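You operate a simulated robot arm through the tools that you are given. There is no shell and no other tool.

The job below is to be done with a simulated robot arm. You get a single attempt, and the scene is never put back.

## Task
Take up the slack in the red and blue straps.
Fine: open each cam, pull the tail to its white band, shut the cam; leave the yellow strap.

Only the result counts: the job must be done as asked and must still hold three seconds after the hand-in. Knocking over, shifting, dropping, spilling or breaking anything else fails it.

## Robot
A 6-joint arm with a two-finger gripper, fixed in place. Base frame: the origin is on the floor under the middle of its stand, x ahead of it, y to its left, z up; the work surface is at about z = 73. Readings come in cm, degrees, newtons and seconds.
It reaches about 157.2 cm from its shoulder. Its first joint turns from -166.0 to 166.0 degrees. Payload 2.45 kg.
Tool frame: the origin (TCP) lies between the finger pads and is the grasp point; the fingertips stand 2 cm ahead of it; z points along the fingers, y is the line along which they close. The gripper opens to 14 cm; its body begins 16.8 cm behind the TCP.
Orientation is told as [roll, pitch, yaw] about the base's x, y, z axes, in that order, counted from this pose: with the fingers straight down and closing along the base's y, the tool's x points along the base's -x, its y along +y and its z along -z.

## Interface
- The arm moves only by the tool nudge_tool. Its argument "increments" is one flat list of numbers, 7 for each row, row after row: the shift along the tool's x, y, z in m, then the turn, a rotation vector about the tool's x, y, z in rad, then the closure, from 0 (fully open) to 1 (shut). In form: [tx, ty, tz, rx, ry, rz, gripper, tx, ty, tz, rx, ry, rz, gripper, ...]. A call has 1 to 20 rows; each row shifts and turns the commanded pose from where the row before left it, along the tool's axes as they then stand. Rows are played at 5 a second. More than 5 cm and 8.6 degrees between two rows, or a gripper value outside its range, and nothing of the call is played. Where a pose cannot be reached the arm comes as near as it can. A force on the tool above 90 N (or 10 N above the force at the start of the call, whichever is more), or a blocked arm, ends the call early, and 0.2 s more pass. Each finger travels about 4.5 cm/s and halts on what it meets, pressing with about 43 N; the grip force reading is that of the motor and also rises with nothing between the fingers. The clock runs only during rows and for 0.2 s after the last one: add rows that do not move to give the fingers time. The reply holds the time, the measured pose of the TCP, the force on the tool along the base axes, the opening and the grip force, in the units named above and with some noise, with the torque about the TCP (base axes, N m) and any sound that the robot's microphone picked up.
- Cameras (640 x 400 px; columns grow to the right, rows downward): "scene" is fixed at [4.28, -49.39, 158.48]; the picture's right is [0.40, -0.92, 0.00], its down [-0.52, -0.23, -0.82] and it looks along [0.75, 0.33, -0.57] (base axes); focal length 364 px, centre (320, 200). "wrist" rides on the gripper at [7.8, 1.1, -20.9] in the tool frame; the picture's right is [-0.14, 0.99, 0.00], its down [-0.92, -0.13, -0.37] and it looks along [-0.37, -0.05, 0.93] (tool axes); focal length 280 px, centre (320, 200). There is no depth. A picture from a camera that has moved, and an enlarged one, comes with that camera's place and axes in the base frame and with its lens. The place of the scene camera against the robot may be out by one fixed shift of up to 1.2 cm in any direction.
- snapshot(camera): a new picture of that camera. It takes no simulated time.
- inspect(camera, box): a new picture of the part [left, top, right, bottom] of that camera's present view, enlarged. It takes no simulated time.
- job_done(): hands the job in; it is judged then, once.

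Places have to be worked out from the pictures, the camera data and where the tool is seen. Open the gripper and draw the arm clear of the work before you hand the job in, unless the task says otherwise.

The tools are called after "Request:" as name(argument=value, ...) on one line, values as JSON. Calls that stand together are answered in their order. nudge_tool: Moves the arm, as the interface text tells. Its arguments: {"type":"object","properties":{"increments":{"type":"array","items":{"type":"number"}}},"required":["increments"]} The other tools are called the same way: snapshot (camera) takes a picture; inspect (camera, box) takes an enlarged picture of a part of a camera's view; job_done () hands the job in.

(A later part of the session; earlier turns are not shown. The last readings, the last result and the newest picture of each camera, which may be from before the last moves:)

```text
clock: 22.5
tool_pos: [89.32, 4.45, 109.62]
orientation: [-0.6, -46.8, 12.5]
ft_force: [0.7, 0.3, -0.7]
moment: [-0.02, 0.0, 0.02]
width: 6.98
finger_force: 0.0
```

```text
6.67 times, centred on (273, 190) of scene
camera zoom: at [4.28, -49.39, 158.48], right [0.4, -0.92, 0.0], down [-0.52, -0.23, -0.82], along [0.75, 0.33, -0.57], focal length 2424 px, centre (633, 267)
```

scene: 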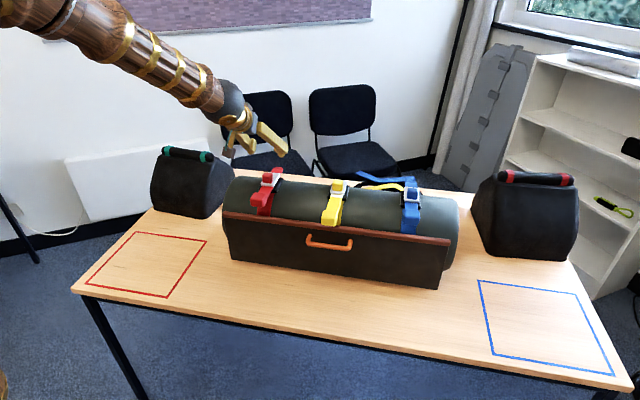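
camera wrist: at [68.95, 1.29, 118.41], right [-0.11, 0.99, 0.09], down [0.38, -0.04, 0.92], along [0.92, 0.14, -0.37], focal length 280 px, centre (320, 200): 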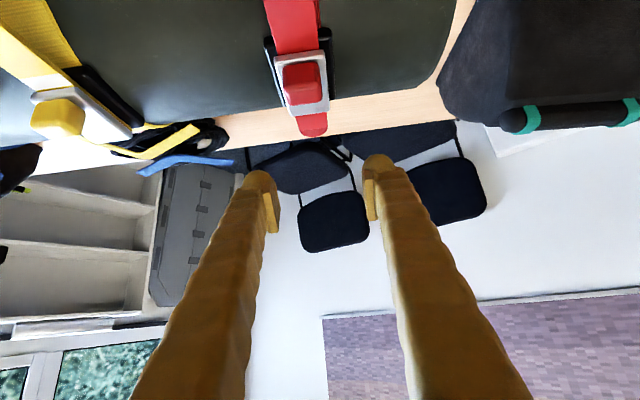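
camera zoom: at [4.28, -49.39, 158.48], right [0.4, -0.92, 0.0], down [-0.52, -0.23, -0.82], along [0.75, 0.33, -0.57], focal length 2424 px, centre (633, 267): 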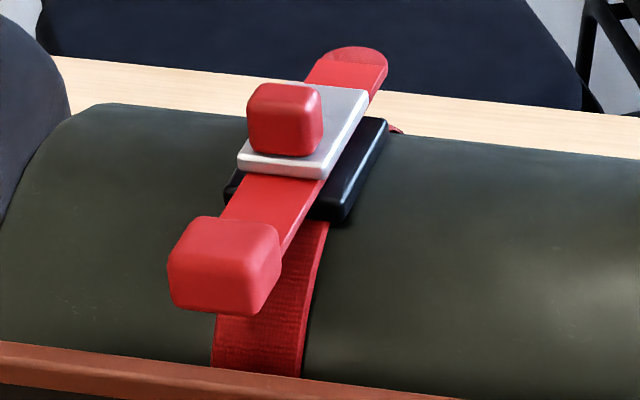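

Comparing with the first pictures, nothing has shifted and the red cam is simply shut again. I'll line up for a second grasp at the 47° tilt, using the measured hinge at about (93.1, 4.9, 97.7).

Request:
nudge_tool(increments=[0.0232, -0.0013, 0.0016, -0.0041, 0, 0.006, 0.6, 0.0232, -0.0013, 0.0016, 0, 0, 0, 0.6, 0, 0, 0, 0, 0, 0, 0.6])

Request:
inspect(camera="wrist", box=[250, 80, 390, 220])

```text
clock: 23.3
tool_pos: [86.35, 3.68, 106.15]
orientation: [-0.1, -46.7, 12.0]
ft_force: [-0.3, 1.1, -0.6]
moment: [0.01, 0.0, 0.02]
width: 5.59
finger_force: 0.1
```

```text
2.86 times, centred on (320, 150) of wrist
camera zoom: at [65.97, 0.4, 114.8], right [-0.11, 0.99, 0.1], down [0.38, -0.05, 0.92], along [0.92, 0.14, -0.37], focal length 801 px, centre (320, 343)
```

zoom: 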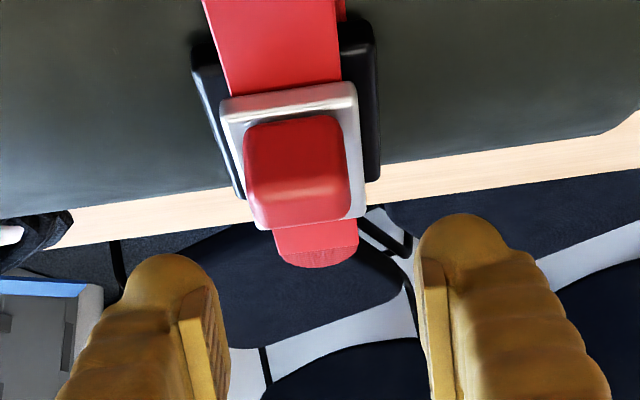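

The alignment looks good. I'll lower straight down to the knob and check before closing.

Request:
nudge_tool(increments=[0.0098, -0.0004, 0.0098, 0, 0, 0, 0.6, 0.0098, -0.0004, 0.0098, 0, 0, 0, 0.6, 0.0098, -0.0004, 0.0098, 0, 0, 0, 0.7, 0, 0, 0, 0, 0, 0, 0.74, 0, 0, 0, 0, 0, 0, 0.74])

Request:
inspect(camera="wrist", box=[250, 120, 390, 260])

Request:
inspect(camera="scene", box=[220, 130, 320, 210])

```text
clock: 24.5
tool_pos: [86.61, 3.48, 102.02]
orientation: [0.0, -46.8, 12.0]
ft_force: [-0.5, 0.4, -0.9]
moment: [-0.02, -0.02, 0.01]
width: 3.64
finger_force: 0.2
```

```text
2.86 times, centred on (320, 190) of wrist
camera zoom: at [66.17, 0.33, 110.68], right [-0.11, 0.99, 0.1], down [0.38, -0.05, 0.92], along [0.92, 0.14, -0.37], focal length 801 px, centre (320, 229)
```

zoom: 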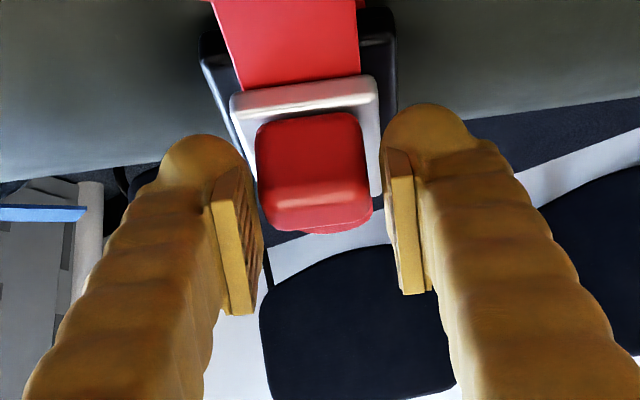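

```text
5.00 times, centred on (270, 170) of scene
camera zoom: at [4.28, -49.39, 158.48], right [0.4, -0.92, 0.0], down [-0.52, -0.23, -0.82], along [0.75, 0.33, -0.57], focal length 1818 px, centre (570, 350)
```

zoom: 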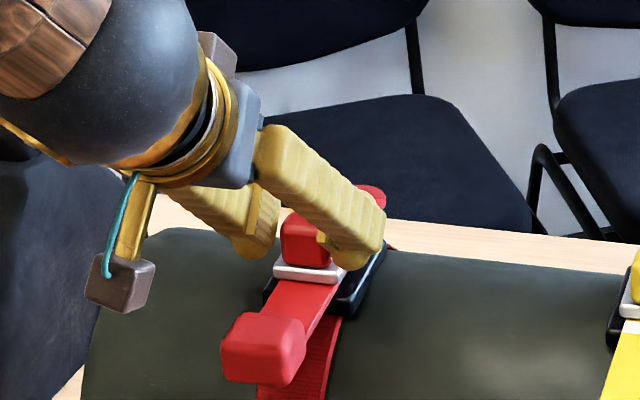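

The knob is centred between the pads within about a millimetre. I'll close on it in steps.

Request:
nudge_tool(increments=[0, 0, 0, 0, 0, 0, 0.77, 0, 0, 0, 0, 0, 0, 0.79, 0, 0, 0, 0, 0, 0, 0.82, 0, 0, 0, 0, 0, 0, 0.86, 0, 0, 0, 0, 0, 0, 0.86])

```text
clock: 25.7
tool_pos: [86.51, 3.47, 102.01]
orientation: [0.0, -46.7, 12.0]
ft_force: [9.4, -22.5, -2.0]
moment: [-0.21, -0.1, -0.1]
width: 3.11
finger_force: 37.7
```

The side force shows the tool sits about 1.2 mm too far in +y. I'll trim that and start the swing about the measured hinge.

Request:
nudge_tool(increments=[0, -0.0011, 0, 0, 0, 0, 0.86, -0.00394, 0, -0.00064, 0, 0.05, 0, 0.86, -0.00394, 0, -0.00064, 0, 0.05, 0, 0.86, 0, 0, 0, 0, 0, 0, 0.86])

```text
clock: 26.7
tool_pos: [86.89, 3.47, 102.36]
orientation: [0.7, -43.9, 11.8]
ft_force: [-19.3, -84.5, 8.8]
moment: [-1.04, 0.7, -0.87]
width: 3.08
finger_force: 44.9
out of reach, approached as far as the arm can: row 3
```

The arm reports a pose just out of reach at this tilt and there's a large side load. I'll open the fingers to release the load, then check that nothing moved.

Request:
nudge_tool(increments=[0, 0, 0, 0, 0, 0, 0.75, 0, 0, 0, 0, 0, 0, 0.6, 0, 0, 0, 0, 0, 0, 0.6])

Request:
inspect(camera="scene", box=[220, 130, 320, 210])

Request:
snapshot(camera="scene")

Request:
inspect(camera="wrist", box=[250, 120, 390, 260])

```text
clock: 27.5
tool_pos: [86.8, 3.91, 102.2]
orientation: [0.9, -43.9, 12.0]
ft_force: [-0.8, 0.1, 0.1]
moment: [-0.02, 0.01, 0.01]
width: 5.59
finger_force: 0.0
```

```text
5.00 times, centred on (270, 170) of scene
camera zoom: at [4.28, -49.39, 158.48], right [0.4, -0.92, 0.0], down [-0.52, -0.23, -0.82], along [0.75, 0.33, -0.57], focal length 1818 px, centre (570, 350)
```

zoom: 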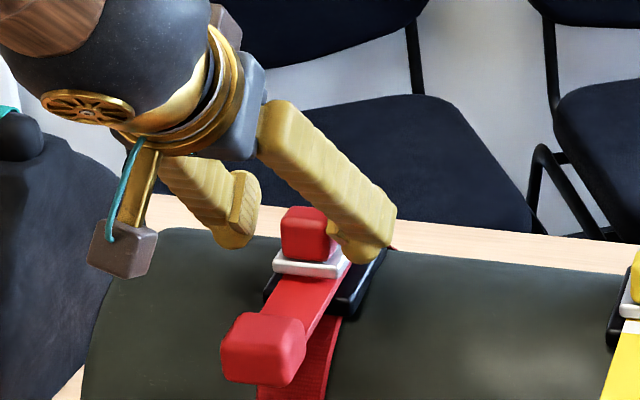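

```text
taken
```

scene: 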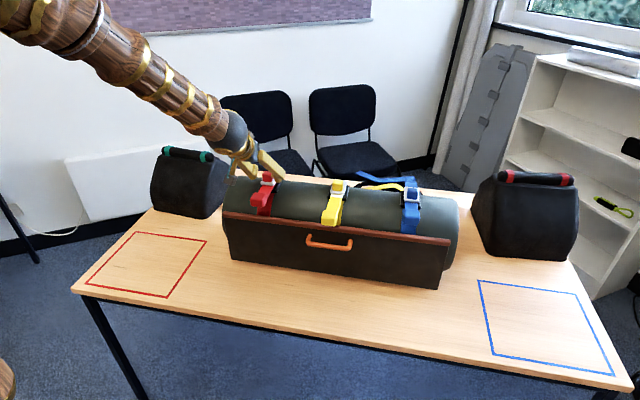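

```text
2.86 times, centred on (320, 190) of wrist
camera zoom: at [66.95, 0.52, 112.04], right [-0.12, 0.99, 0.11], down [0.43, -0.05, 0.9], along [0.9, 0.15, -0.42], focal length 801 px, centre (320, 229)
```

zoom: 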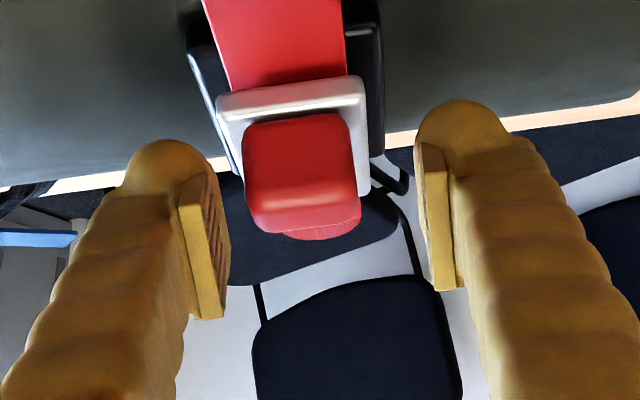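

Nothing moved, and the red plate seems to stay slightly raised by itself, so the lever holds its angle when released. The tilt near 45° is a wrist singularity, so I'll go back to about 30°, which behaved well, and re-grip partway through the swing.

Request:
nudge_tool(increments=[0, 0, -0.003, 0, 0.095, 0, 0.6, 0, 0, -0.003, 0, 0.095, 0, 0.6, 0, 0, 0, 0, 0, 0, 0.6])

Request:
inspect(camera="wrist", box=[250, 120, 390, 260])

Request:
inspect(camera="scene", box=[220, 130, 320, 210])

```text
clock: 28.3
tool_pos: [86.35, 3.8, 102.69]
orientation: [0.8, -33.0, 12.2]
ft_force: [0.1, -0.1, -0.1]
moment: [-0.01, 0.0, 0.03]
width: 5.6
finger_force: 0.0
```

```text
2.86 times, centred on (320, 190) of wrist
camera zoom: at [68.71, 0.84, 116.09], right [-0.1, 0.99, 0.08], down [0.59, -0.01, 0.81], along [0.8, 0.13, -0.58], focal length 801 px, centre (320, 229)
```

zoom: 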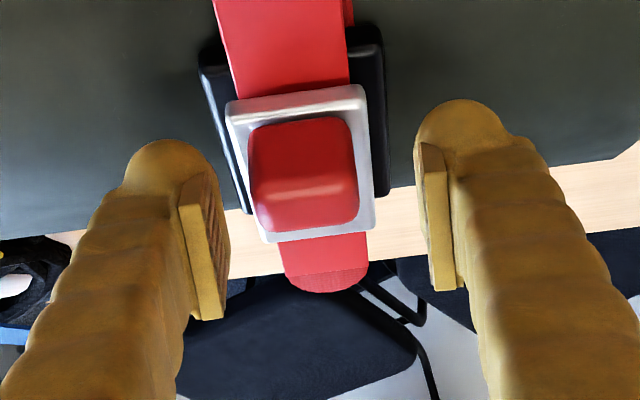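

```text
5.00 times, centred on (270, 170) of scene
camera zoom: at [4.28, -49.39, 158.48], right [0.4, -0.92, 0.0], down [-0.52, -0.23, -0.82], along [0.75, 0.33, -0.57], focal length 1818 px, centre (570, 350)
```

zoom: 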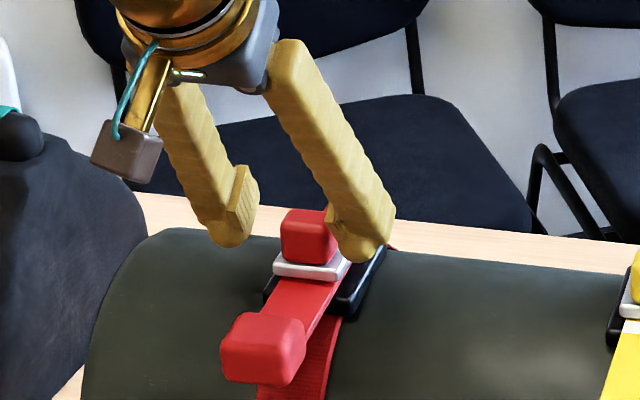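

The lever does stay where it is left, slightly raised. I'll straighten the small roll error, shift about 4 mm in -y and bring the pads back onto the knob.

Request:
nudge_tool(increments=[0, -0.004, 0, 0.0159, 0, 0.0029, 0.6, -0.0064, 0, 0.0057, 0, 0, 0, 0.6, 0, 0, 0, 0, 0, 0, 0.72, 0, 0, 0, 0, 0, 0, 0.74, 0, 0, 0, 0, 0, 0, 0.74])

Request:
inspect(camera="wrist", box=[250, 120, 390, 260])

```text
clock: 29.5
tool_pos: [87.47, 3.68, 102.54]
orientation: [-0.1, -33.1, 12.0]
ft_force: [-0.1, -1.1, -0.3]
moment: [-0.01, -0.02, 0.01]
width: 3.65
finger_force: 0.1
```

```text
2.86 times, centred on (320, 190) of wrist
camera zoom: at [69.57, 1.01, 115.97], right [-0.09, 0.99, 0.07], down [0.58, -0.01, 0.81], along [0.81, 0.12, -0.58], focal length 801 px, centre (320, 229)
```

zoom: 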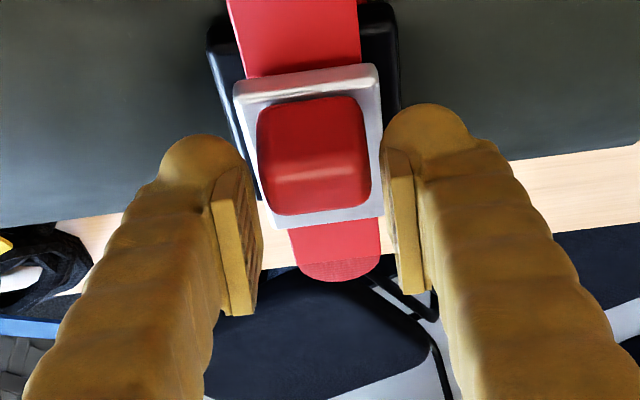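

The pads are slightly past the knob and laterally within half a millimetre. I'll back off 3 mm along the strap, then close.

Request:
nudge_tool(increments=[0.0025, -0.0004, -0.0014, 0, 0, 0, 0.74, 0, 0, 0, 0, 0, 0, 0.77, 0, 0, 0, 0, 0, 0, 0.8, 0, 0, 0, 0, 0, 0, 0.83, 0, 0, 0, 0, 0, 0, 0.83])

Request:
inspect(camera="wrist", box=[250, 120, 390, 260])

```text
clock: 30.7
tool_pos: [87.12, 3.57, 102.66]
orientation: [-0.1, -33.0, 12.1]
ft_force: [-1.7, 14.8, -2.4]
moment: [0.17, 0.07, 0.06]
width: 3.09
finger_force: 38.4
```

```text
2.86 times, centred on (320, 190) of wrist
camera zoom: at [69.3, 0.91, 115.95], right [-0.09, 0.99, 0.07], down [0.59, -0.01, 0.81], along [0.81, 0.12, -0.58], focal length 801 px, centre (320, 229)
```

zoom: 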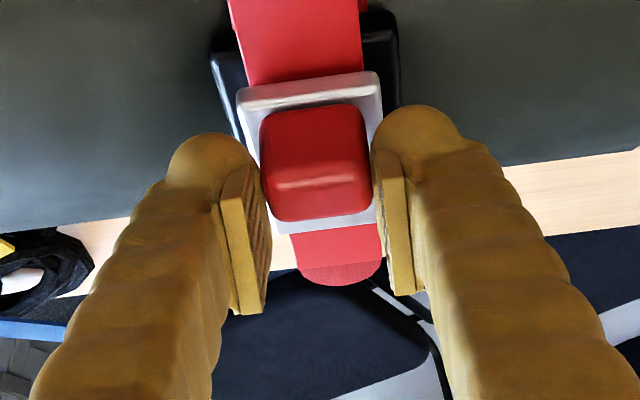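

The grip is good and the side load only needs +0.8 mm. I'll swing about the hinge in steps, checking the force each time.

Request:
nudge_tool(increments=[0, 0.0008, 0, 0, 0, 0, 0.86, -0.0038, 0, -0.00113, 0, 0.05, 0, 0.86, -0.0038, 0, -0.00113, 0, 0.05, 0, 0.86, -0.0038, 0, -0.00113, 0, 0.05, 0, 0.86, 0, 0, 0, 0, 0, 0, 0.86])

```text
clock: 31.9
tool_pos: [87.7, 3.73, 103.49]
orientation: [-0.1, -24.5, 11.9]
ft_force: [-26.3, -4.0, 0.6]
moment: [-0.3, 1.3, 0.04]
width: 3.07
finger_force: 45.1
```

The net torque shows the lever turns freely; I'm just about 1.2 mm too far along +s. I'll relieve that and continue.

Request:
nudge_tool(increments=[0.0011, 0, -0.0005, 0, 0, 0, 0.86, -0.00375, 0, -0.00133, 0, 0.05, 0, 0.86, -0.00375, 0, -0.00133, 0, 0.05, 0, 0.86, -0.00375, 0, -0.00133, 0, 0.05, 0, 0.86, 0, 0, 0, 0, 0, 0, 0.86])

```text
clock: 33.1
tool_pos: [88.64, 3.92, 104.19]
orientation: [-0.1, -15.8, 11.9]
ft_force: [-4.3, -6.4, -3.3]
moment: [-0.16, 0.42, 0.02]
width: 3.07
finger_force: 44.2
```

The forces are low now, so the arc fits. I'll continue another 11°.

Request:
nudge_tool(increments=[-0.00373, -0.0002, -0.00131, 0, 0.05, 0, 0.86, -0.00373, 0, -0.00131, 0, 0.05, 0, 0.86, -0.00373, 0, -0.00131, 0, 0.05, 0, 0.86, -0.00373, 0, -0.00131, 0, 0.05, 0, 0.86, 0, 0, 0, 0, 0, 0, 0.86])

```text
clock: 34.3
tool_pos: [89.95, 4.26, 105.05]
orientation: [0.0, -4.3, 12.0]
ft_force: [-11.5, -14.0, 2.4]
moment: [-0.32, 0.82, 0.12]
width: 3.08
finger_force: 45.0
```

I'm still near the true arc. I'll trim 0.6 mm in each direction and continue.

Request:
nudge_tool(increments=[0.0007, -0.0006, -0.0001, 0, 0, 0, 0.86, -0.0037, 0, -0.00133, 0, 0.05, 0, 0.86, -0.0037, 0, -0.00133, 0, 0.05, 0, 0.86, -0.0037, 0, -0.00133, 0, 0.05, 0, 0.86, -0.0037, 0, -0.00133, 0, 0.05, 0, 0.86, 0, 0, 0, 0, 0, 0, 0.86])

```text
clock: 35.7
tool_pos: [91.33, 4.52, 105.59]
orientation: [-0.1, 7.1, 11.9]
ft_force: [-13.8, 9.3, -1.1]
moment: [-0.02, 0.89, -0.07]
width: 3.05
finger_force: 45.4
```

The lever is at about 46° with modest forces. I'll continue with small trims.

Request:
nudge_tool(increments=[0.0006, 0.0004, 0.0001, 0, 0, 0, 0.86, -0.00368, 0, -0.00135, 0, 0.05, 0, 0.86, -0.00368, 0, -0.00135, 0, 0.05, 0, 0.86, -0.00368, 0, -0.00135, 0, 0.05, 0, 0.86, -0.00368, 0, -0.00135, 0, 0.05, 0, 0.86, 0, 0, 0, 0, 0, 0, 0.86])

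```text
clock: 37.1
tool_pos: [92.81, 4.73, 105.72]
orientation: [0.0, 18.5, 11.8]
ft_force: [-7.1, -7.9, 4.7]
moment: [-0.17, 0.58, 0.04]
width: 3.11
finger_force: 45.2
```

Good. One more 11° step stays inside the wrist limit.

Request:
nudge_tool(increments=[-0.00368, -0.0003, -0.00137, 0, 0.05, 0, 0.86, -0.00368, 0, -0.00137, 0, 0.05, 0, 0.86, -0.00368, 0, -0.00137, 0, 0.05, 0, 0.86, -0.00368, 0, -0.00137, 0, 0.05, 0, 0.86, 0, 0, 0, 0, 0, 0, 0.86])

Request:
inspect(camera="scene", box=[220, 130, 320, 210])

Request:
snapshot(camera="wrist")

```text
clock: 38.3
tool_pos: [94.32, 5.11, 105.81]
orientation: [-0.1, 30.0, 12.0]
ft_force: [-4.8, 12.9, 6.5]
moment: [0.1, 0.18, -0.09]
width: 3.1
finger_force: 44.4
```

```text
5.00 times, centred on (270, 170) of scene
camera zoom: at [4.28, -49.39, 158.48], right [0.4, -0.92, 0.0], down [-0.52, -0.23, -0.82], along [0.75, 0.33, -0.57], focal length 1818 px, centre (570, 350)
```

zoom: 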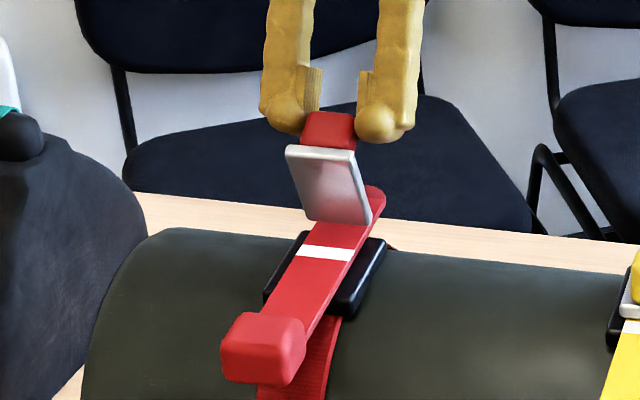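

```text
taken
camera wrist: at [97.66, 6.92, 127.88], right [-0.09, 0.99, -0.07], down [0.99, 0.08, -0.14], along [-0.13, -0.08, -0.99], focal length 280 px, centre (320, 200)
```

wrist: 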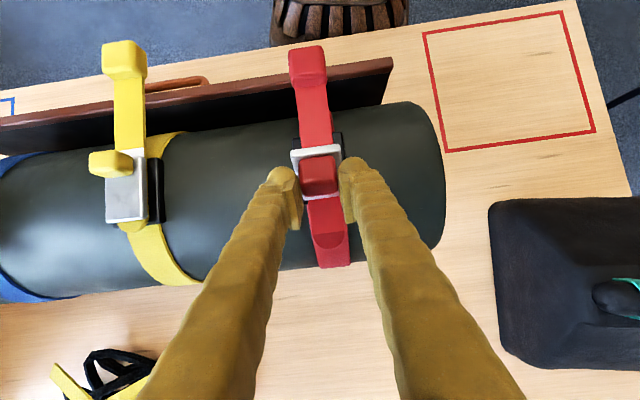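

The lever is about 69° open. I'll release the knob and see whether it stays.

Request:
nudge_tool(increments=[0, 0, 0, 0, 0, 0, 0.75, 0, 0, 0, 0, 0, 0, 0.6, 0, 0, 0, 0, 0, 0, 0.6, 0, 0, 0, 0, 0, 0, 0.6])

Request:
inspect(camera="scene", box=[220, 130, 320, 210])

Request:
inspect(camera="wrist", box=[250, 120, 390, 280])

```text
clock: 39.3
tool_pos: [94.46, 5.16, 105.84]
orientation: [0.0, 29.9, 11.8]
ft_force: [-0.4, -0.5, -0.9]
moment: [-0.02, -0.01, 0.01]
width: 5.59
finger_force: 0.2
```

```text
5.00 times, centred on (270, 170) of scene
camera zoom: at [4.28, -49.39, 158.48], right [0.4, -0.92, 0.0], down [-0.52, -0.23, -0.82], along [0.75, 0.33, -0.57], focal length 1818 px, centre (570, 350)
```

zoom: 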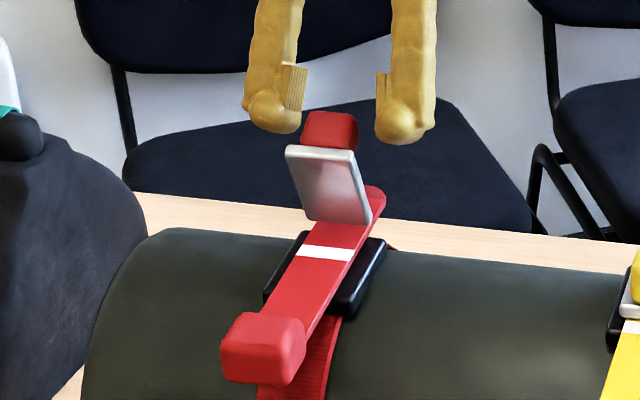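

```text
2.50 times, centred on (320, 200) of wrist
camera zoom: at [97.66, 6.86, 127.85], right [-0.09, 0.99, -0.07], down [0.99, 0.08, -0.14], along [-0.13, -0.08, -0.99], focal length 701 px, centre (320, 200)
```

zoom: 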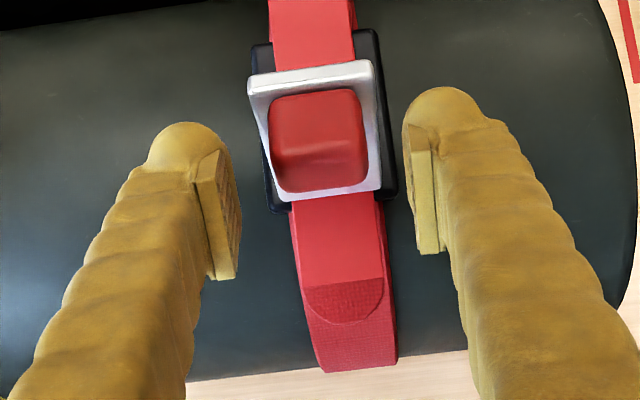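

The red lever holds at about 69° with the white band exposed on the strap. I'll rise clear and move back over the red pull block.

Request:
nudge_tool(increments=[0.006, 0, -0.0104, 0, -0.131, 0, 0.6, 0.0046, 0, -0.0111, 0, -0.131, 0, 0.6, 0.0031, 0, -0.0116, 0, -0.131, 0, 0.5, 0.0016, 0, -0.0119, 0, -0.131, 0, 0.4, 0.041, 0.0003, 0, 0, 0, 0, 0.4, 0.041, 0.0003, 0, 0, 0, 0, 0.4, 0.041, 0.0002, 0, 0, 0, 0, 0.4, 0.041, 0.0002, 0, 0, 0, 0, 0.4, 0, 0, 0, 0, 0, 0, 0.4])

Request:
snapshot(camera="wrist")

Request:
inspect(camera="wrist", box=[240, 120, 400, 260])

Request:
inspect(camera="scene", box=[210, 110, 330, 230])

```text
clock: 41.3
tool_pos: [77.98, 1.87, 110.6]
orientation: [-0.1, -0.2, 11.9]
ft_force: [-0.6, 0.4, -0.3]
moment: [-0.02, -0.02, -0.02]
width: 8.42
finger_force: 0.2
```

```text
taken
camera wrist: at [70.1, 1.26, 131.55], right [-0.07, 1.0, 0.0], down [0.93, 0.07, 0.37], along [0.37, 0.02, -0.93], focal length 280 px, centre (320, 200)
```

wrist: 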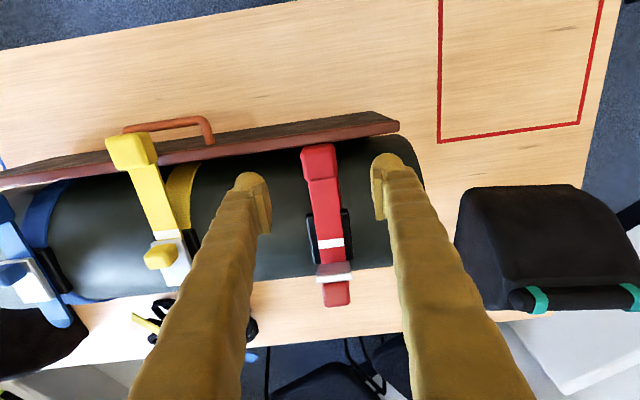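

```text
2.86 times, centred on (320, 190) of wrist
camera zoom: at [70.1, 1.26, 131.55], right [-0.07, 1.0, 0.0], down [0.93, 0.07, 0.37], along [0.37, 0.02, -0.93], focal length 801 px, centre (320, 229)
```

zoom: 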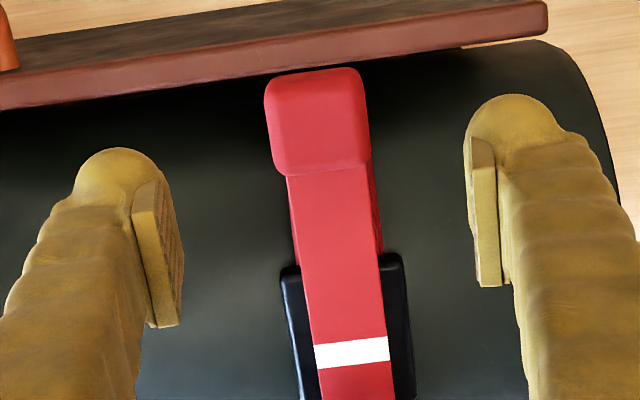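

```text
3.33 times, centred on (270, 170) of scene
camera zoom: at [4.28, -49.39, 158.48], right [0.4, -0.92, 0.0], down [-0.52, -0.23, -0.82], along [0.75, 0.33, -0.57], focal length 1212 px, centre (487, 300)
```

zoom: 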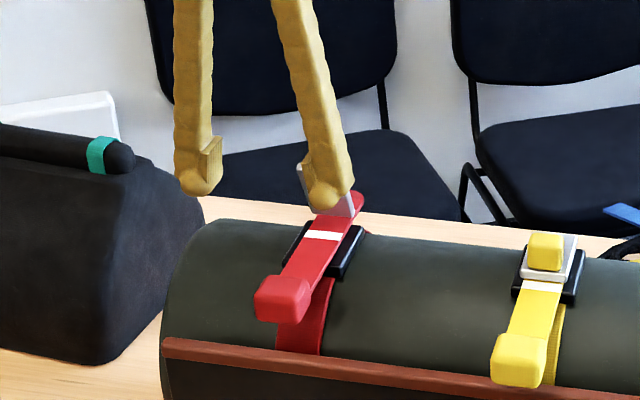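

The white band is now plainly visible on the red tail. I put its centre about 3.6 cm behind the shut position of the plate's front edge, and the pull block at about (78.3, 1.7, top 99.4). I'll lower over the pull block and check the alignment.

Request:
nudge_tool(increments=[-0.0026, -0.0023, 0.04, 0, 0, 0, 0.45, 0, 0, 0.042, 0, 0, 0, 0.5, 0, 0, 0, 0, 0, 0, 0.5, 0, 0, 0, 0, 0, 0, 0.5])

Request:
inspect(camera="wrist", box=[240, 100, 400, 260])

Request:
inspect(camera="scene", box=[210, 130, 310, 230])

```text
clock: 42.3
tool_pos: [78.52, 1.79, 102.19]
orientation: [-0.1, -0.1, 11.9]
ft_force: [-0.3, 0.6, -0.6]
moment: [0.02, 0.02, 0.01]
width: 6.98
finger_force: 0.1
```

```text
2.50 times, centred on (320, 180) of wrist
camera zoom: at [70.64, 1.19, 123.17], right [-0.07, 1.0, 0.0], down [0.93, 0.07, 0.37], along [0.37, 0.02, -0.93], focal length 701 px, centre (320, 250)
```

zoom: 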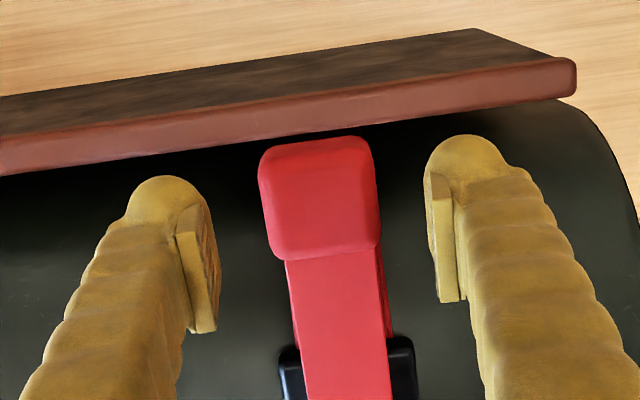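

```text
4.00 times, centred on (260, 180) of scene
camera zoom: at [4.28, -49.39, 158.48], right [0.4, -0.92, 0.0], down [-0.52, -0.23, -0.82], along [0.75, 0.33, -0.57], focal length 1454 px, centre (560, 280)
```

zoom: 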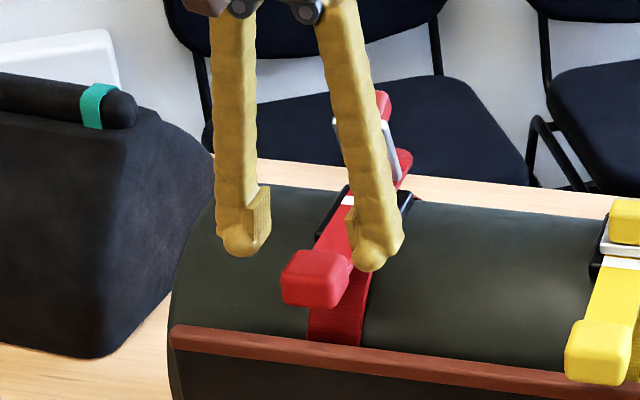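

The pull block is centred between the fingers, with the tips well above the wooden rail. I'll lower to grip height and close gradually.

Request:
nudge_tool(increments=[0.003, 0.0005, 0.019, 0, 0, 0, 0.5, 0, 0, 0.019, 0, 0, 0, 0.5, 0, 0, 0, 0, 0, 0, 0.62, 0, 0, 0, 0, 0, 0, 0.68, 0, 0, 0, 0, 0, 0, 0.68])

Request:
inspect(camera="wrist", box=[240, 100, 400, 260])

Request:
inspect(camera="scene", box=[210, 130, 310, 230])

```text
clock: 43.5
tool_pos: [78.22, 1.62, 98.45]
orientation: [-0.1, -0.2, 11.8]
ft_force: [-0.5, -0.3, -0.1]
moment: [0.01, 0.02, 0.03]
width: 4.47
finger_force: 0.1
```

```text
2.50 times, centred on (320, 180) of wrist
camera zoom: at [70.3, 1.1, 119.43], right [-0.07, 1.0, 0.0], down [0.93, 0.07, 0.37], along [0.37, 0.02, -0.93], focal length 701 px, centre (320, 250)
```

zoom: 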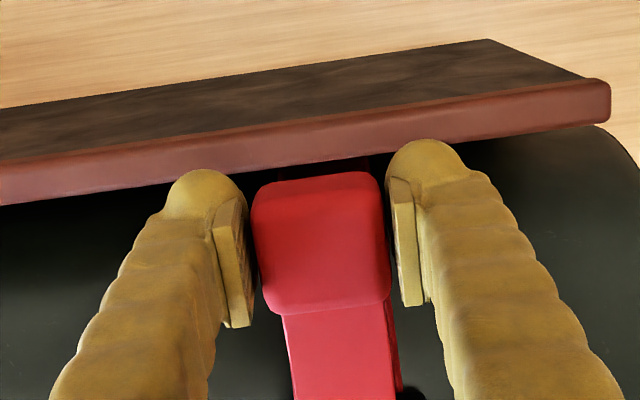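

```text
4.00 times, centred on (260, 180) of scene
camera zoom: at [4.28, -49.39, 158.48], right [0.4, -0.92, 0.0], down [-0.52, -0.23, -0.82], along [0.75, 0.33, -0.57], focal length 1454 px, centre (560, 280)
```

zoom: 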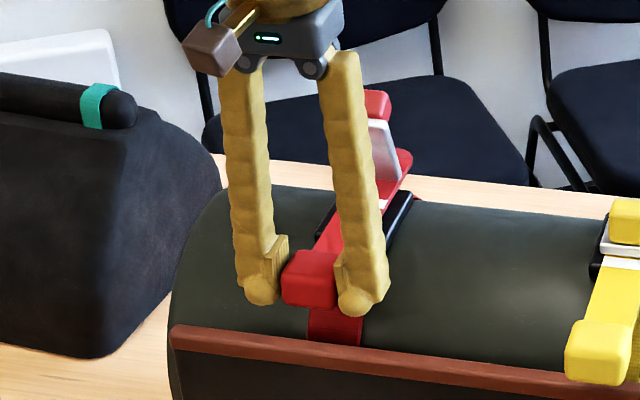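

Both pads flank the pull block evenly. I'll close on it in small steps.

Request:
nudge_tool(increments=[0, 0, 0, 0, 0, 0, 0.7, 0, 0, 0, 0, 0, 0, 0.72, 0, 0, 0, 0, 0, 0, 0.74, 0, 0, 0, 0, 0, 0, 0.76, 0, 0, 0, 0, 0, 0, 0.76])

```text
clock: 44.7
tool_pos: [78.2, 1.69, 98.44]
orientation: [-0.1, -0.2, 11.9]
ft_force: [-1.9, 8.1, -0.5]
moment: [0.09, 0.04, 0.08]
width: 4.11
finger_force: 45.2
```

I have the pull block gripped (4.11 cm). I'll pull 3 mm toward the robot as a test and watch the force.

Request:
nudge_tool(increments=[0.0015, 0.0004, 0, 0, 0, 0, 0.8, 0.0015, 0, 0, 0, 0, 0, 0.8, 0, 0, 0, 0, 0, 0, 0.8])

```text
clock: 45.5
tool_pos: [77.85, 1.68, 98.41]
orientation: [-0.1, -0.1, 11.9]
ft_force: [-0.7, 6.4, -10.7]
moment: [0.08, -0.03, 0.12]
width: 4.08
finger_force: 45.2
```

The tail slides freely with no drag. The small downward force suggests its path dips slightly toward the robot, so I'll keep pulling in steps and follow it.

Request:
nudge_tool(increments=[0.0025, 0.0002, 0.0004, 0, 0, 0, 0.8, 0.0025, 0, 0.0001, 0, 0, 0, 0.8, 0.0025, 0, 0.0001, 0, 0, 0, 0.8, 0, 0, 0, 0, 0, 0, 0.8])

Request:
inspect(camera="scene", box=[210, 130, 310, 230])

```text
clock: 46.5
tool_pos: [77.25, 1.49, 98.46]
orientation: [-0.1, -0.1, 11.9]
ft_force: [-0.6, 11.6, -10.5]
moment: [0.11, 0.02, 0.1]
width: 4.1
finger_force: 44.9
```

```text
4.00 times, centred on (260, 180) of scene
camera zoom: at [4.28, -49.39, 158.48], right [0.4, -0.92, 0.0], down [-0.52, -0.23, -0.82], along [0.75, 0.33, -0.57], focal length 1454 px, centre (560, 280)
```

zoom: 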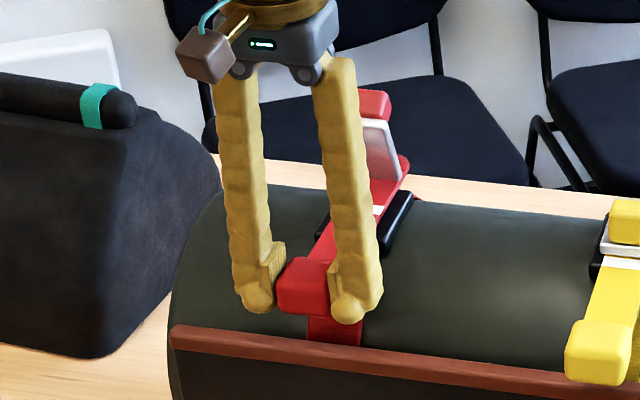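

It's sliding well. I'll trim for the small side and down forces and continue another centimetre.

Request:
nudge_tool(increments=[0.0025, 0.0006, 0.0005, 0, 0, 0, 0.8, 0.0025, 0.0001, 0.0001, 0, 0, 0, 0.8, 0.0025, 0.0001, 0.0001, 0, 0, 0, 0.8, 0.0025, 0.0001, 0.0001, 0, 0, 0, 0.8, 0, 0, 0, 0, 0, 0, 0.8])

```text
clock: 47.7
tool_pos: [76.3, 1.2, 98.5]
orientation: [-0.2, -0.2, 11.9]
ft_force: [4.7, -10.9, 18.8]
moment: [-0.15, -0.1, 0.14]
width: 4.11
finger_force: 45.0
```

I over-trimmed slightly; the slide is level and true along the strap. I'll back those trims off and pull another 1.5 cm.

Request:
nudge_tool(increments=[0.0025, -0.0004, -0.0005, 0, 0, 0, 0.8, 0.0025, 0, 0, 0, 0, 0, 0.8, 0.0025, 0, 0, 0, 0, 0, 0.8, 0.0025, 0, 0, 0, 0, 0, 0.8, 0.0025, 0, 0, 0, 0, 0, 0.8, 0.0025, 0, 0, 0, 0, 0, 0.8, 0, 0, 0, 0, 0, 0, 0.8])

Request:
snapshot(camera="wrist")

Request:
inspect(camera="scene", box=[210, 130, 350, 240])

```text
clock: 49.3
tool_pos: [74.71, 1.0, 98.43]
orientation: [-0.1, -0.1, 11.8]
ft_force: [1.3, -6.1, -5.8]
moment: [-0.05, -0.11, 0.11]
width: 4.08
finger_force: 44.7
```

```text
taken
camera wrist: at [66.85, 0.4, 119.44], right [-0.07, 1.0, 0.0], down [0.93, 0.07, 0.37], along [0.37, 0.02, -0.93], focal length 280 px, centre (320, 200)
```

wrist: 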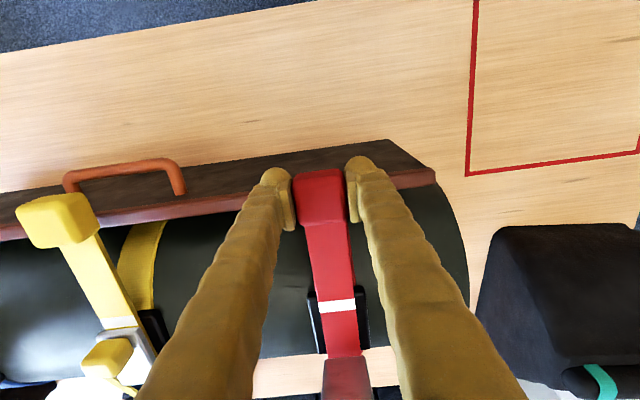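

```text
3.64 times, centred on (280, 185) of scene
camera zoom: at [4.28, -49.39, 158.48], right [0.4, -0.92, 0.0], down [-0.52, -0.23, -0.82], along [0.75, 0.33, -0.57], focal length 1322 px, centre (466, 254)
```

zoom: 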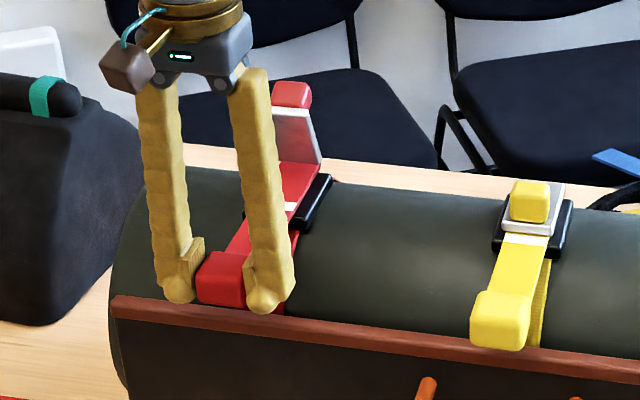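

The tail has come out 3.55 cm and the band centre is about level with where the plate's front edge will sit. I'll measure how the yellow strap sits, as the model for the finish.

Request:
inspect(camera="wrist", box=[60, 280, 180, 400])

Request:
inspect(camera="wrist", box=[280, 260, 400, 400])

Request:
inspect(camera="scene", box=[320, 175, 360, 225])

```text
3.33 times, centred on (120, 340) of wrist
camera zoom: at [66.85, 0.4, 119.44], right [-0.07, 1.0, 0.0], down [0.93, 0.07, 0.37], along [0.37, 0.02, -0.93], focal length 935 px, centre (987, -267)
```

zoom: 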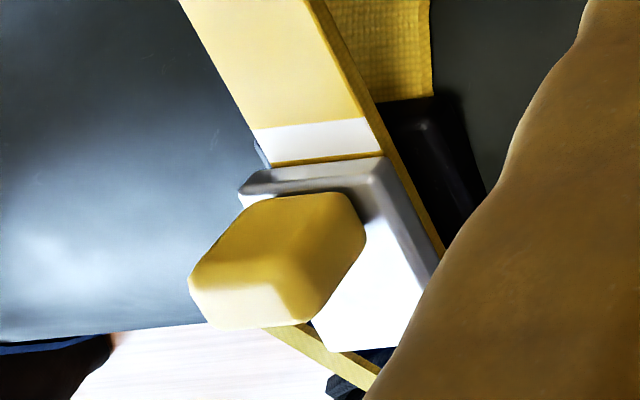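

```text
2.86 times, centred on (340, 330) of wrist
camera zoom: at [66.85, 0.4, 119.44], right [-0.07, 1.0, 0.0], down [0.93, 0.07, 0.37], along [0.37, 0.02, -0.93], focal length 801 px, centre (263, -171)
```

zoom: 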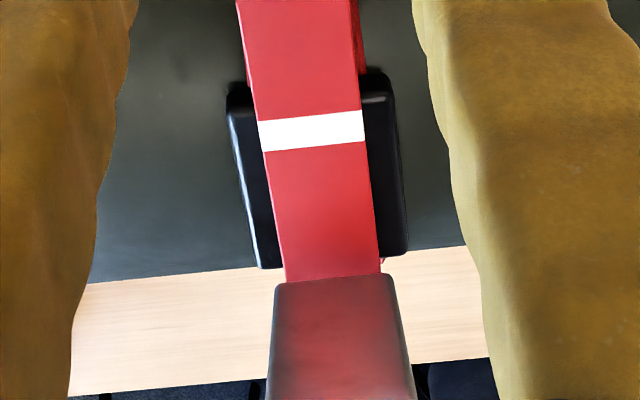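

```text
8.00 times, centred on (340, 200) of scene
camera zoom: at [4.28, -49.39, 158.48], right [0.4, -0.92, 0.0], down [-0.52, -0.23, -0.82], along [0.75, 0.33, -0.57], focal length 2909 px, centre (160, 200)
```

zoom: 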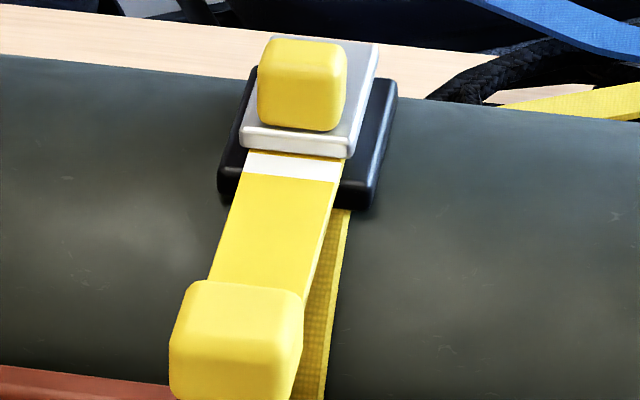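

Yellow's band sits fully in front of its plate with a gap of about 2 mm. Red needs roughly another 0.8 cm to match, so I'll pull that far, let go and back off upward to compare.

Request:
nudge_tool(increments=[0.0025, -0.0002, 0, 0, 0, 0, 0.8, 0.0025, 0, 0, 0, 0, 0, 0.8, 0.003, 0, 0, 0, 0, 0, 0.8, 0, 0, 0, 0, 0, 0, 0.8])

Request:
nudge_tool(increments=[0, 0, 0, 0, 0, 0, 0.7, 0, 0, 0, 0, 0, 0, 0.6, 0, 0, 0, 0, 0, 0, 0.5, 0, 0, 0, 0, 0, 0, 0.5])

Request:
nudge_tool(increments=[0, 0, -0.03, 0, 0, 0, 0.5, 0.02, 0, -0.03, 0, 0, 0, 0.5, 0.03, 0, -0.03, 0, 0, 0, 0.5, 0.03, 0, -0.01, 0, 0, 0, 0.5, 0, 0, 0, 0, 0, 0, 0.5])

Request:
snapshot(camera="wrist")

Request:
snapshot(camera="scene")

Request:
inspect(camera="scene", box=[235, 165, 295, 225])

```text
clock: 50.3
tool_pos: [74.05, 0.94, 98.46]
orientation: [-0.2, -0.1, 11.9]
ft_force: [1.7, -2.8, -3.9]
moment: [0.01, 0.0, 0.11]
width: 4.13
finger_force: 45.2
```

```text
clock: 51.3
tool_pos: [74.04, 0.83, 98.36]
orientation: [-0.1, -0.1, 11.9]
ft_force: [-0.7, 0.6, 0.4]
moment: [0.04, 0.01, 0.03]
width: 7.01
finger_force: 0.0
```

```text
clock: 52.5
tool_pos: [66.17, -1.05, 108.46]
orientation: [-0.2, -0.1, 11.8]
ft_force: [-0.5, -0.5, -0.2]
moment: [0.0, 0.01, 0.0]
width: 7.0
finger_force: 0.2
```

```text
taken
camera wrist: at [58.23, -1.62, 129.44], right [-0.07, 1.0, 0.0], down [0.93, 0.07, 0.37], along [0.37, 0.02, -0.93], focal length 280 px, centre (320, 200)
```

wrist: 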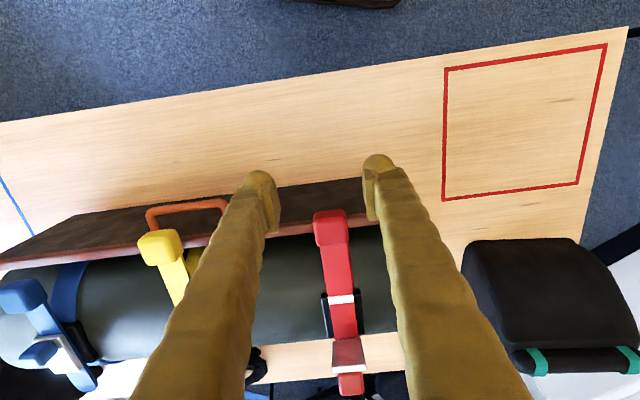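

```text
taken
```

scene: 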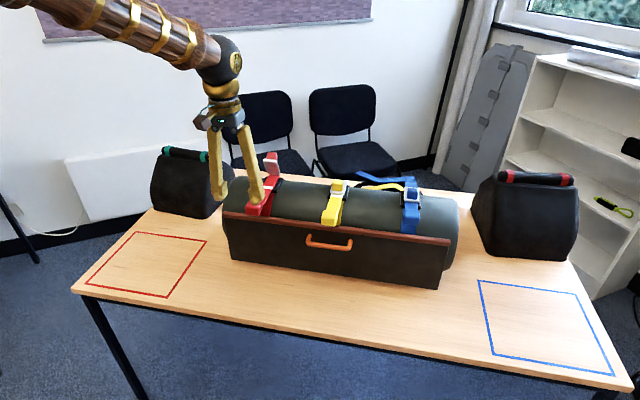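

```text
6.67 times, centred on (265, 195) of scene
camera zoom: at [4.28, -49.39, 158.48], right [0.4, -0.92, 0.0], down [-0.52, -0.23, -0.82], along [0.75, 0.33, -0.57], focal length 2424 px, centre (687, 233)
```

zoom: 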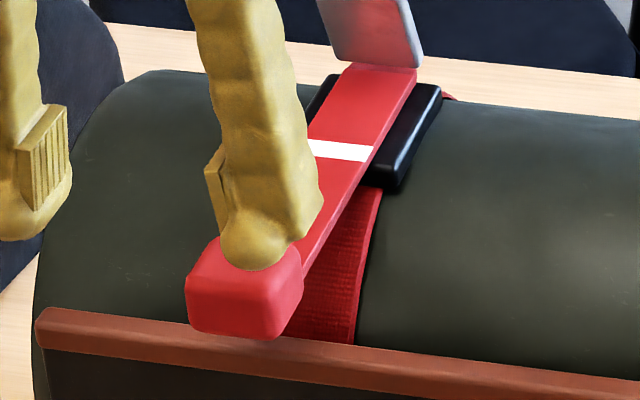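

The tail is released. Red's band now sits relative to its black base much as yellow's does. I'll take a closer look for an exact comparison.

Request:
inspect(camera="wrist", box=[300, 200, 400, 400])

Request:
inspect(camera="wrist", box=[310, 275, 370, 345])

```text
2.00 times, centred on (350, 300) of wrist
camera zoom: at [58.23, -1.62, 129.44], right [-0.07, 1.0, 0.0], down [0.93, 0.07, 0.37], along [0.37, 0.02, -0.93], focal length 561 px, centre (260, 0)
```

zoom: 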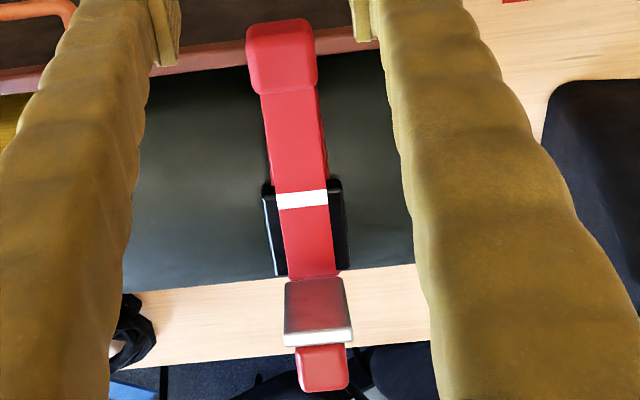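

```text
5.71 times, centred on (340, 310) of wrist
camera zoom: at [58.23, -1.62, 129.44], right [-0.07, 1.0, 0.0], down [0.93, 0.07, 0.37], along [0.37, 0.02, -0.93], focal length 1602 px, centre (206, -429)
```

zoom: 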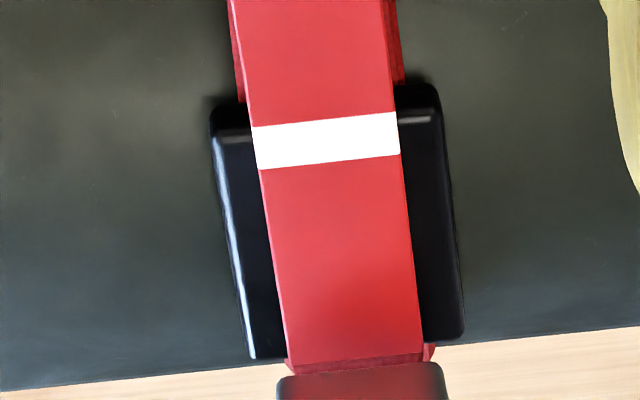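

Measured against each plate front, red's band offset (about 0.7 cm) matches yellow's, so the tail is where it should be. Next I'll close the fingers, pass over the raised lever and line up behind it to push it shut.

Request:
nudge_tool(increments=[0, 0.0018, -0.0355, 0, 0, 0, 0.7, -0.045, 0, 0, 0, 0, 0, 0.9, -0.045, 0, 0, 0, 0, 0, 1, -0.045, 0, 0, 0, 0, 0, 1, -0.045, 0, 0, 0, 0, 0, 1, -0.045, 0, 0, 0, 0, 0, 1, -0.045, 0, 0, 0, 0, 0, 1, -0.045, 0, 0, 0, 0, 0, 1, 0, 0, 0, 0, 0, 0, 1])

Request:
snapshot(camera="wrist")

Request:
inspect(camera="scene", box=[220, 130, 320, 230])

```text
clock: 54.5
tool_pos: [97.13, 5.87, 112.12]
orientation: [-0.2, -0.1, 11.9]
ft_force: [-0.6, -0.8, 0.9]
moment: [-0.04, 0.0, -0.04]
width: 0.0
finger_force: 29.0
```

```text
taken
camera wrist: at [89.19, 5.23, 133.14], right [-0.07, 1.0, 0.0], down [0.93, 0.07, 0.37], along [0.37, 0.02, -0.93], focal length 280 px, centre (320, 200)
```

wrist: 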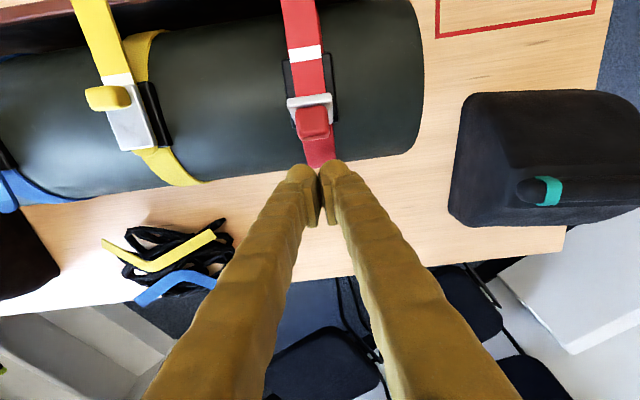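

```text
4.00 times, centred on (270, 180) of scene
camera zoom: at [4.28, -49.39, 158.48], right [0.4, -0.92, 0.0], down [-0.52, -0.23, -0.82], along [0.75, 0.33, -0.57], focal length 1454 px, centre (520, 280)
```

zoom: 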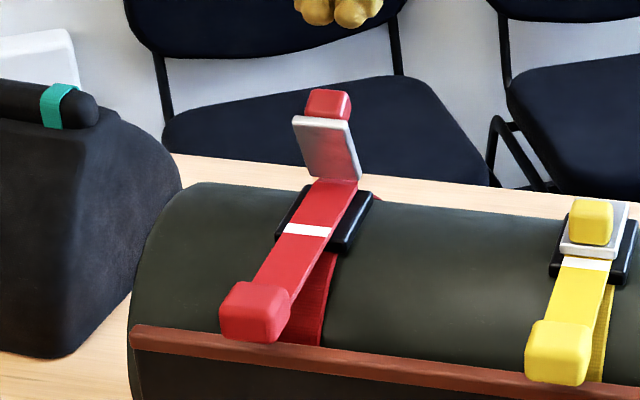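

The gripper is closed and just behind the raised lever. I'll move back 0.6 cm more for clearance and lower so the fingertips sit behind the knob.

Request:
nudge_tool(increments=[-0.006, 0, 0.03, 0, 0, 0, 1, 0, 0, 0.04, 0, 0, 0, 1, 0, 0, 0, 0, 0, 0, 1])

Request:
inspect(camera="wrist", box=[250, 80, 390, 240])

Request:
inspect(camera="scene", box=[220, 130, 320, 230])

```text
clock: 55.3
tool_pos: [97.44, 5.97, 104.97]
orientation: [-0.1, -0.2, 11.9]
ft_force: [-0.3, 0.4, 0.1]
moment: [0.01, -0.01, 0.0]
width: 0.0
finger_force: 29.5
```

```text
2.50 times, centred on (320, 160) of wrist
camera zoom: at [89.62, 5.34, 126.04], right [-0.07, 1.0, 0.0], down [0.93, 0.07, 0.37], along [0.37, 0.02, -0.93], focal length 701 px, centre (320, 300)
```

zoom: 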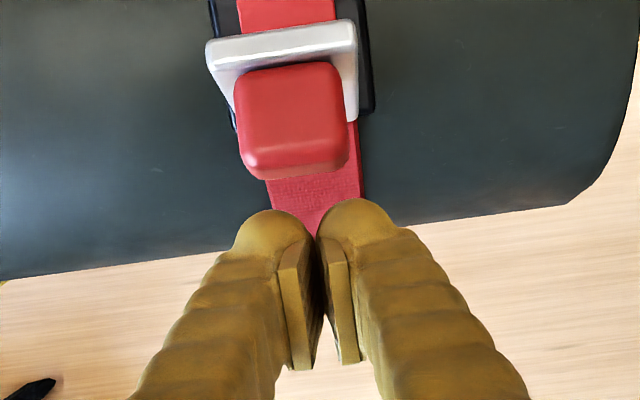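

```text
4.00 times, centred on (270, 180) of scene
camera zoom: at [4.28, -49.39, 158.48], right [0.4, -0.92, 0.0], down [-0.52, -0.23, -0.82], along [0.75, 0.33, -0.57], focal length 1454 px, centre (520, 280)
```

zoom: 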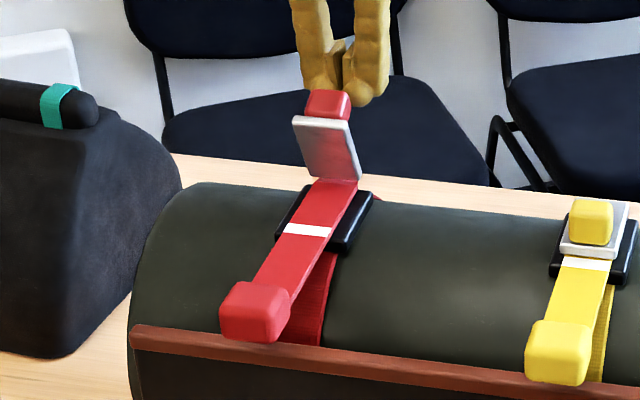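

The fingertips are right behind the knob. I'll push it toward the robot gently.

Request:
nudge_tool(increments=[0.008, -0.001, 0, 0, 0, 0, 1, 0.008, 0, 0, 0, 0, 0, 1, 0.008, 0, 0, 0, 0, 0, 1, 0, 0, 0, 0, 0, 0, 1])

Request:
inspect(camera="scene", box=[220, 130, 320, 230])

```text
clock: 56.3
tool_pos: [95.2, 5.38, 104.9]
orientation: [0.0, -0.1, 11.9]
ft_force: [0.9, -0.6, -1.7]
moment: [0.03, -0.03, 0.03]
width: 0.02
finger_force: 28.7
```

```text
4.00 times, centred on (270, 180) of scene
camera zoom: at [4.28, -49.39, 158.48], right [0.4, -0.92, 0.0], down [-0.52, -0.23, -0.82], along [0.75, 0.33, -0.57], focal length 1454 px, centre (520, 280)
```

zoom: 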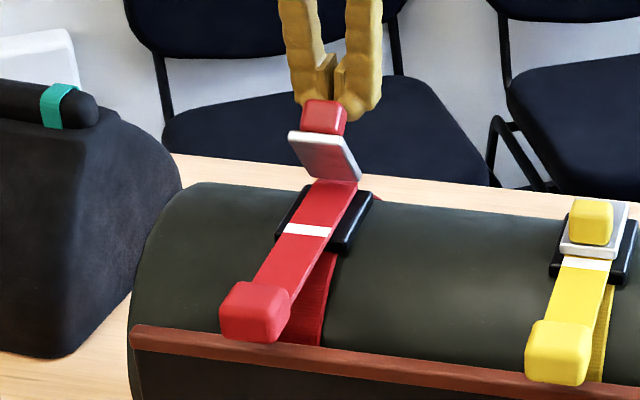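

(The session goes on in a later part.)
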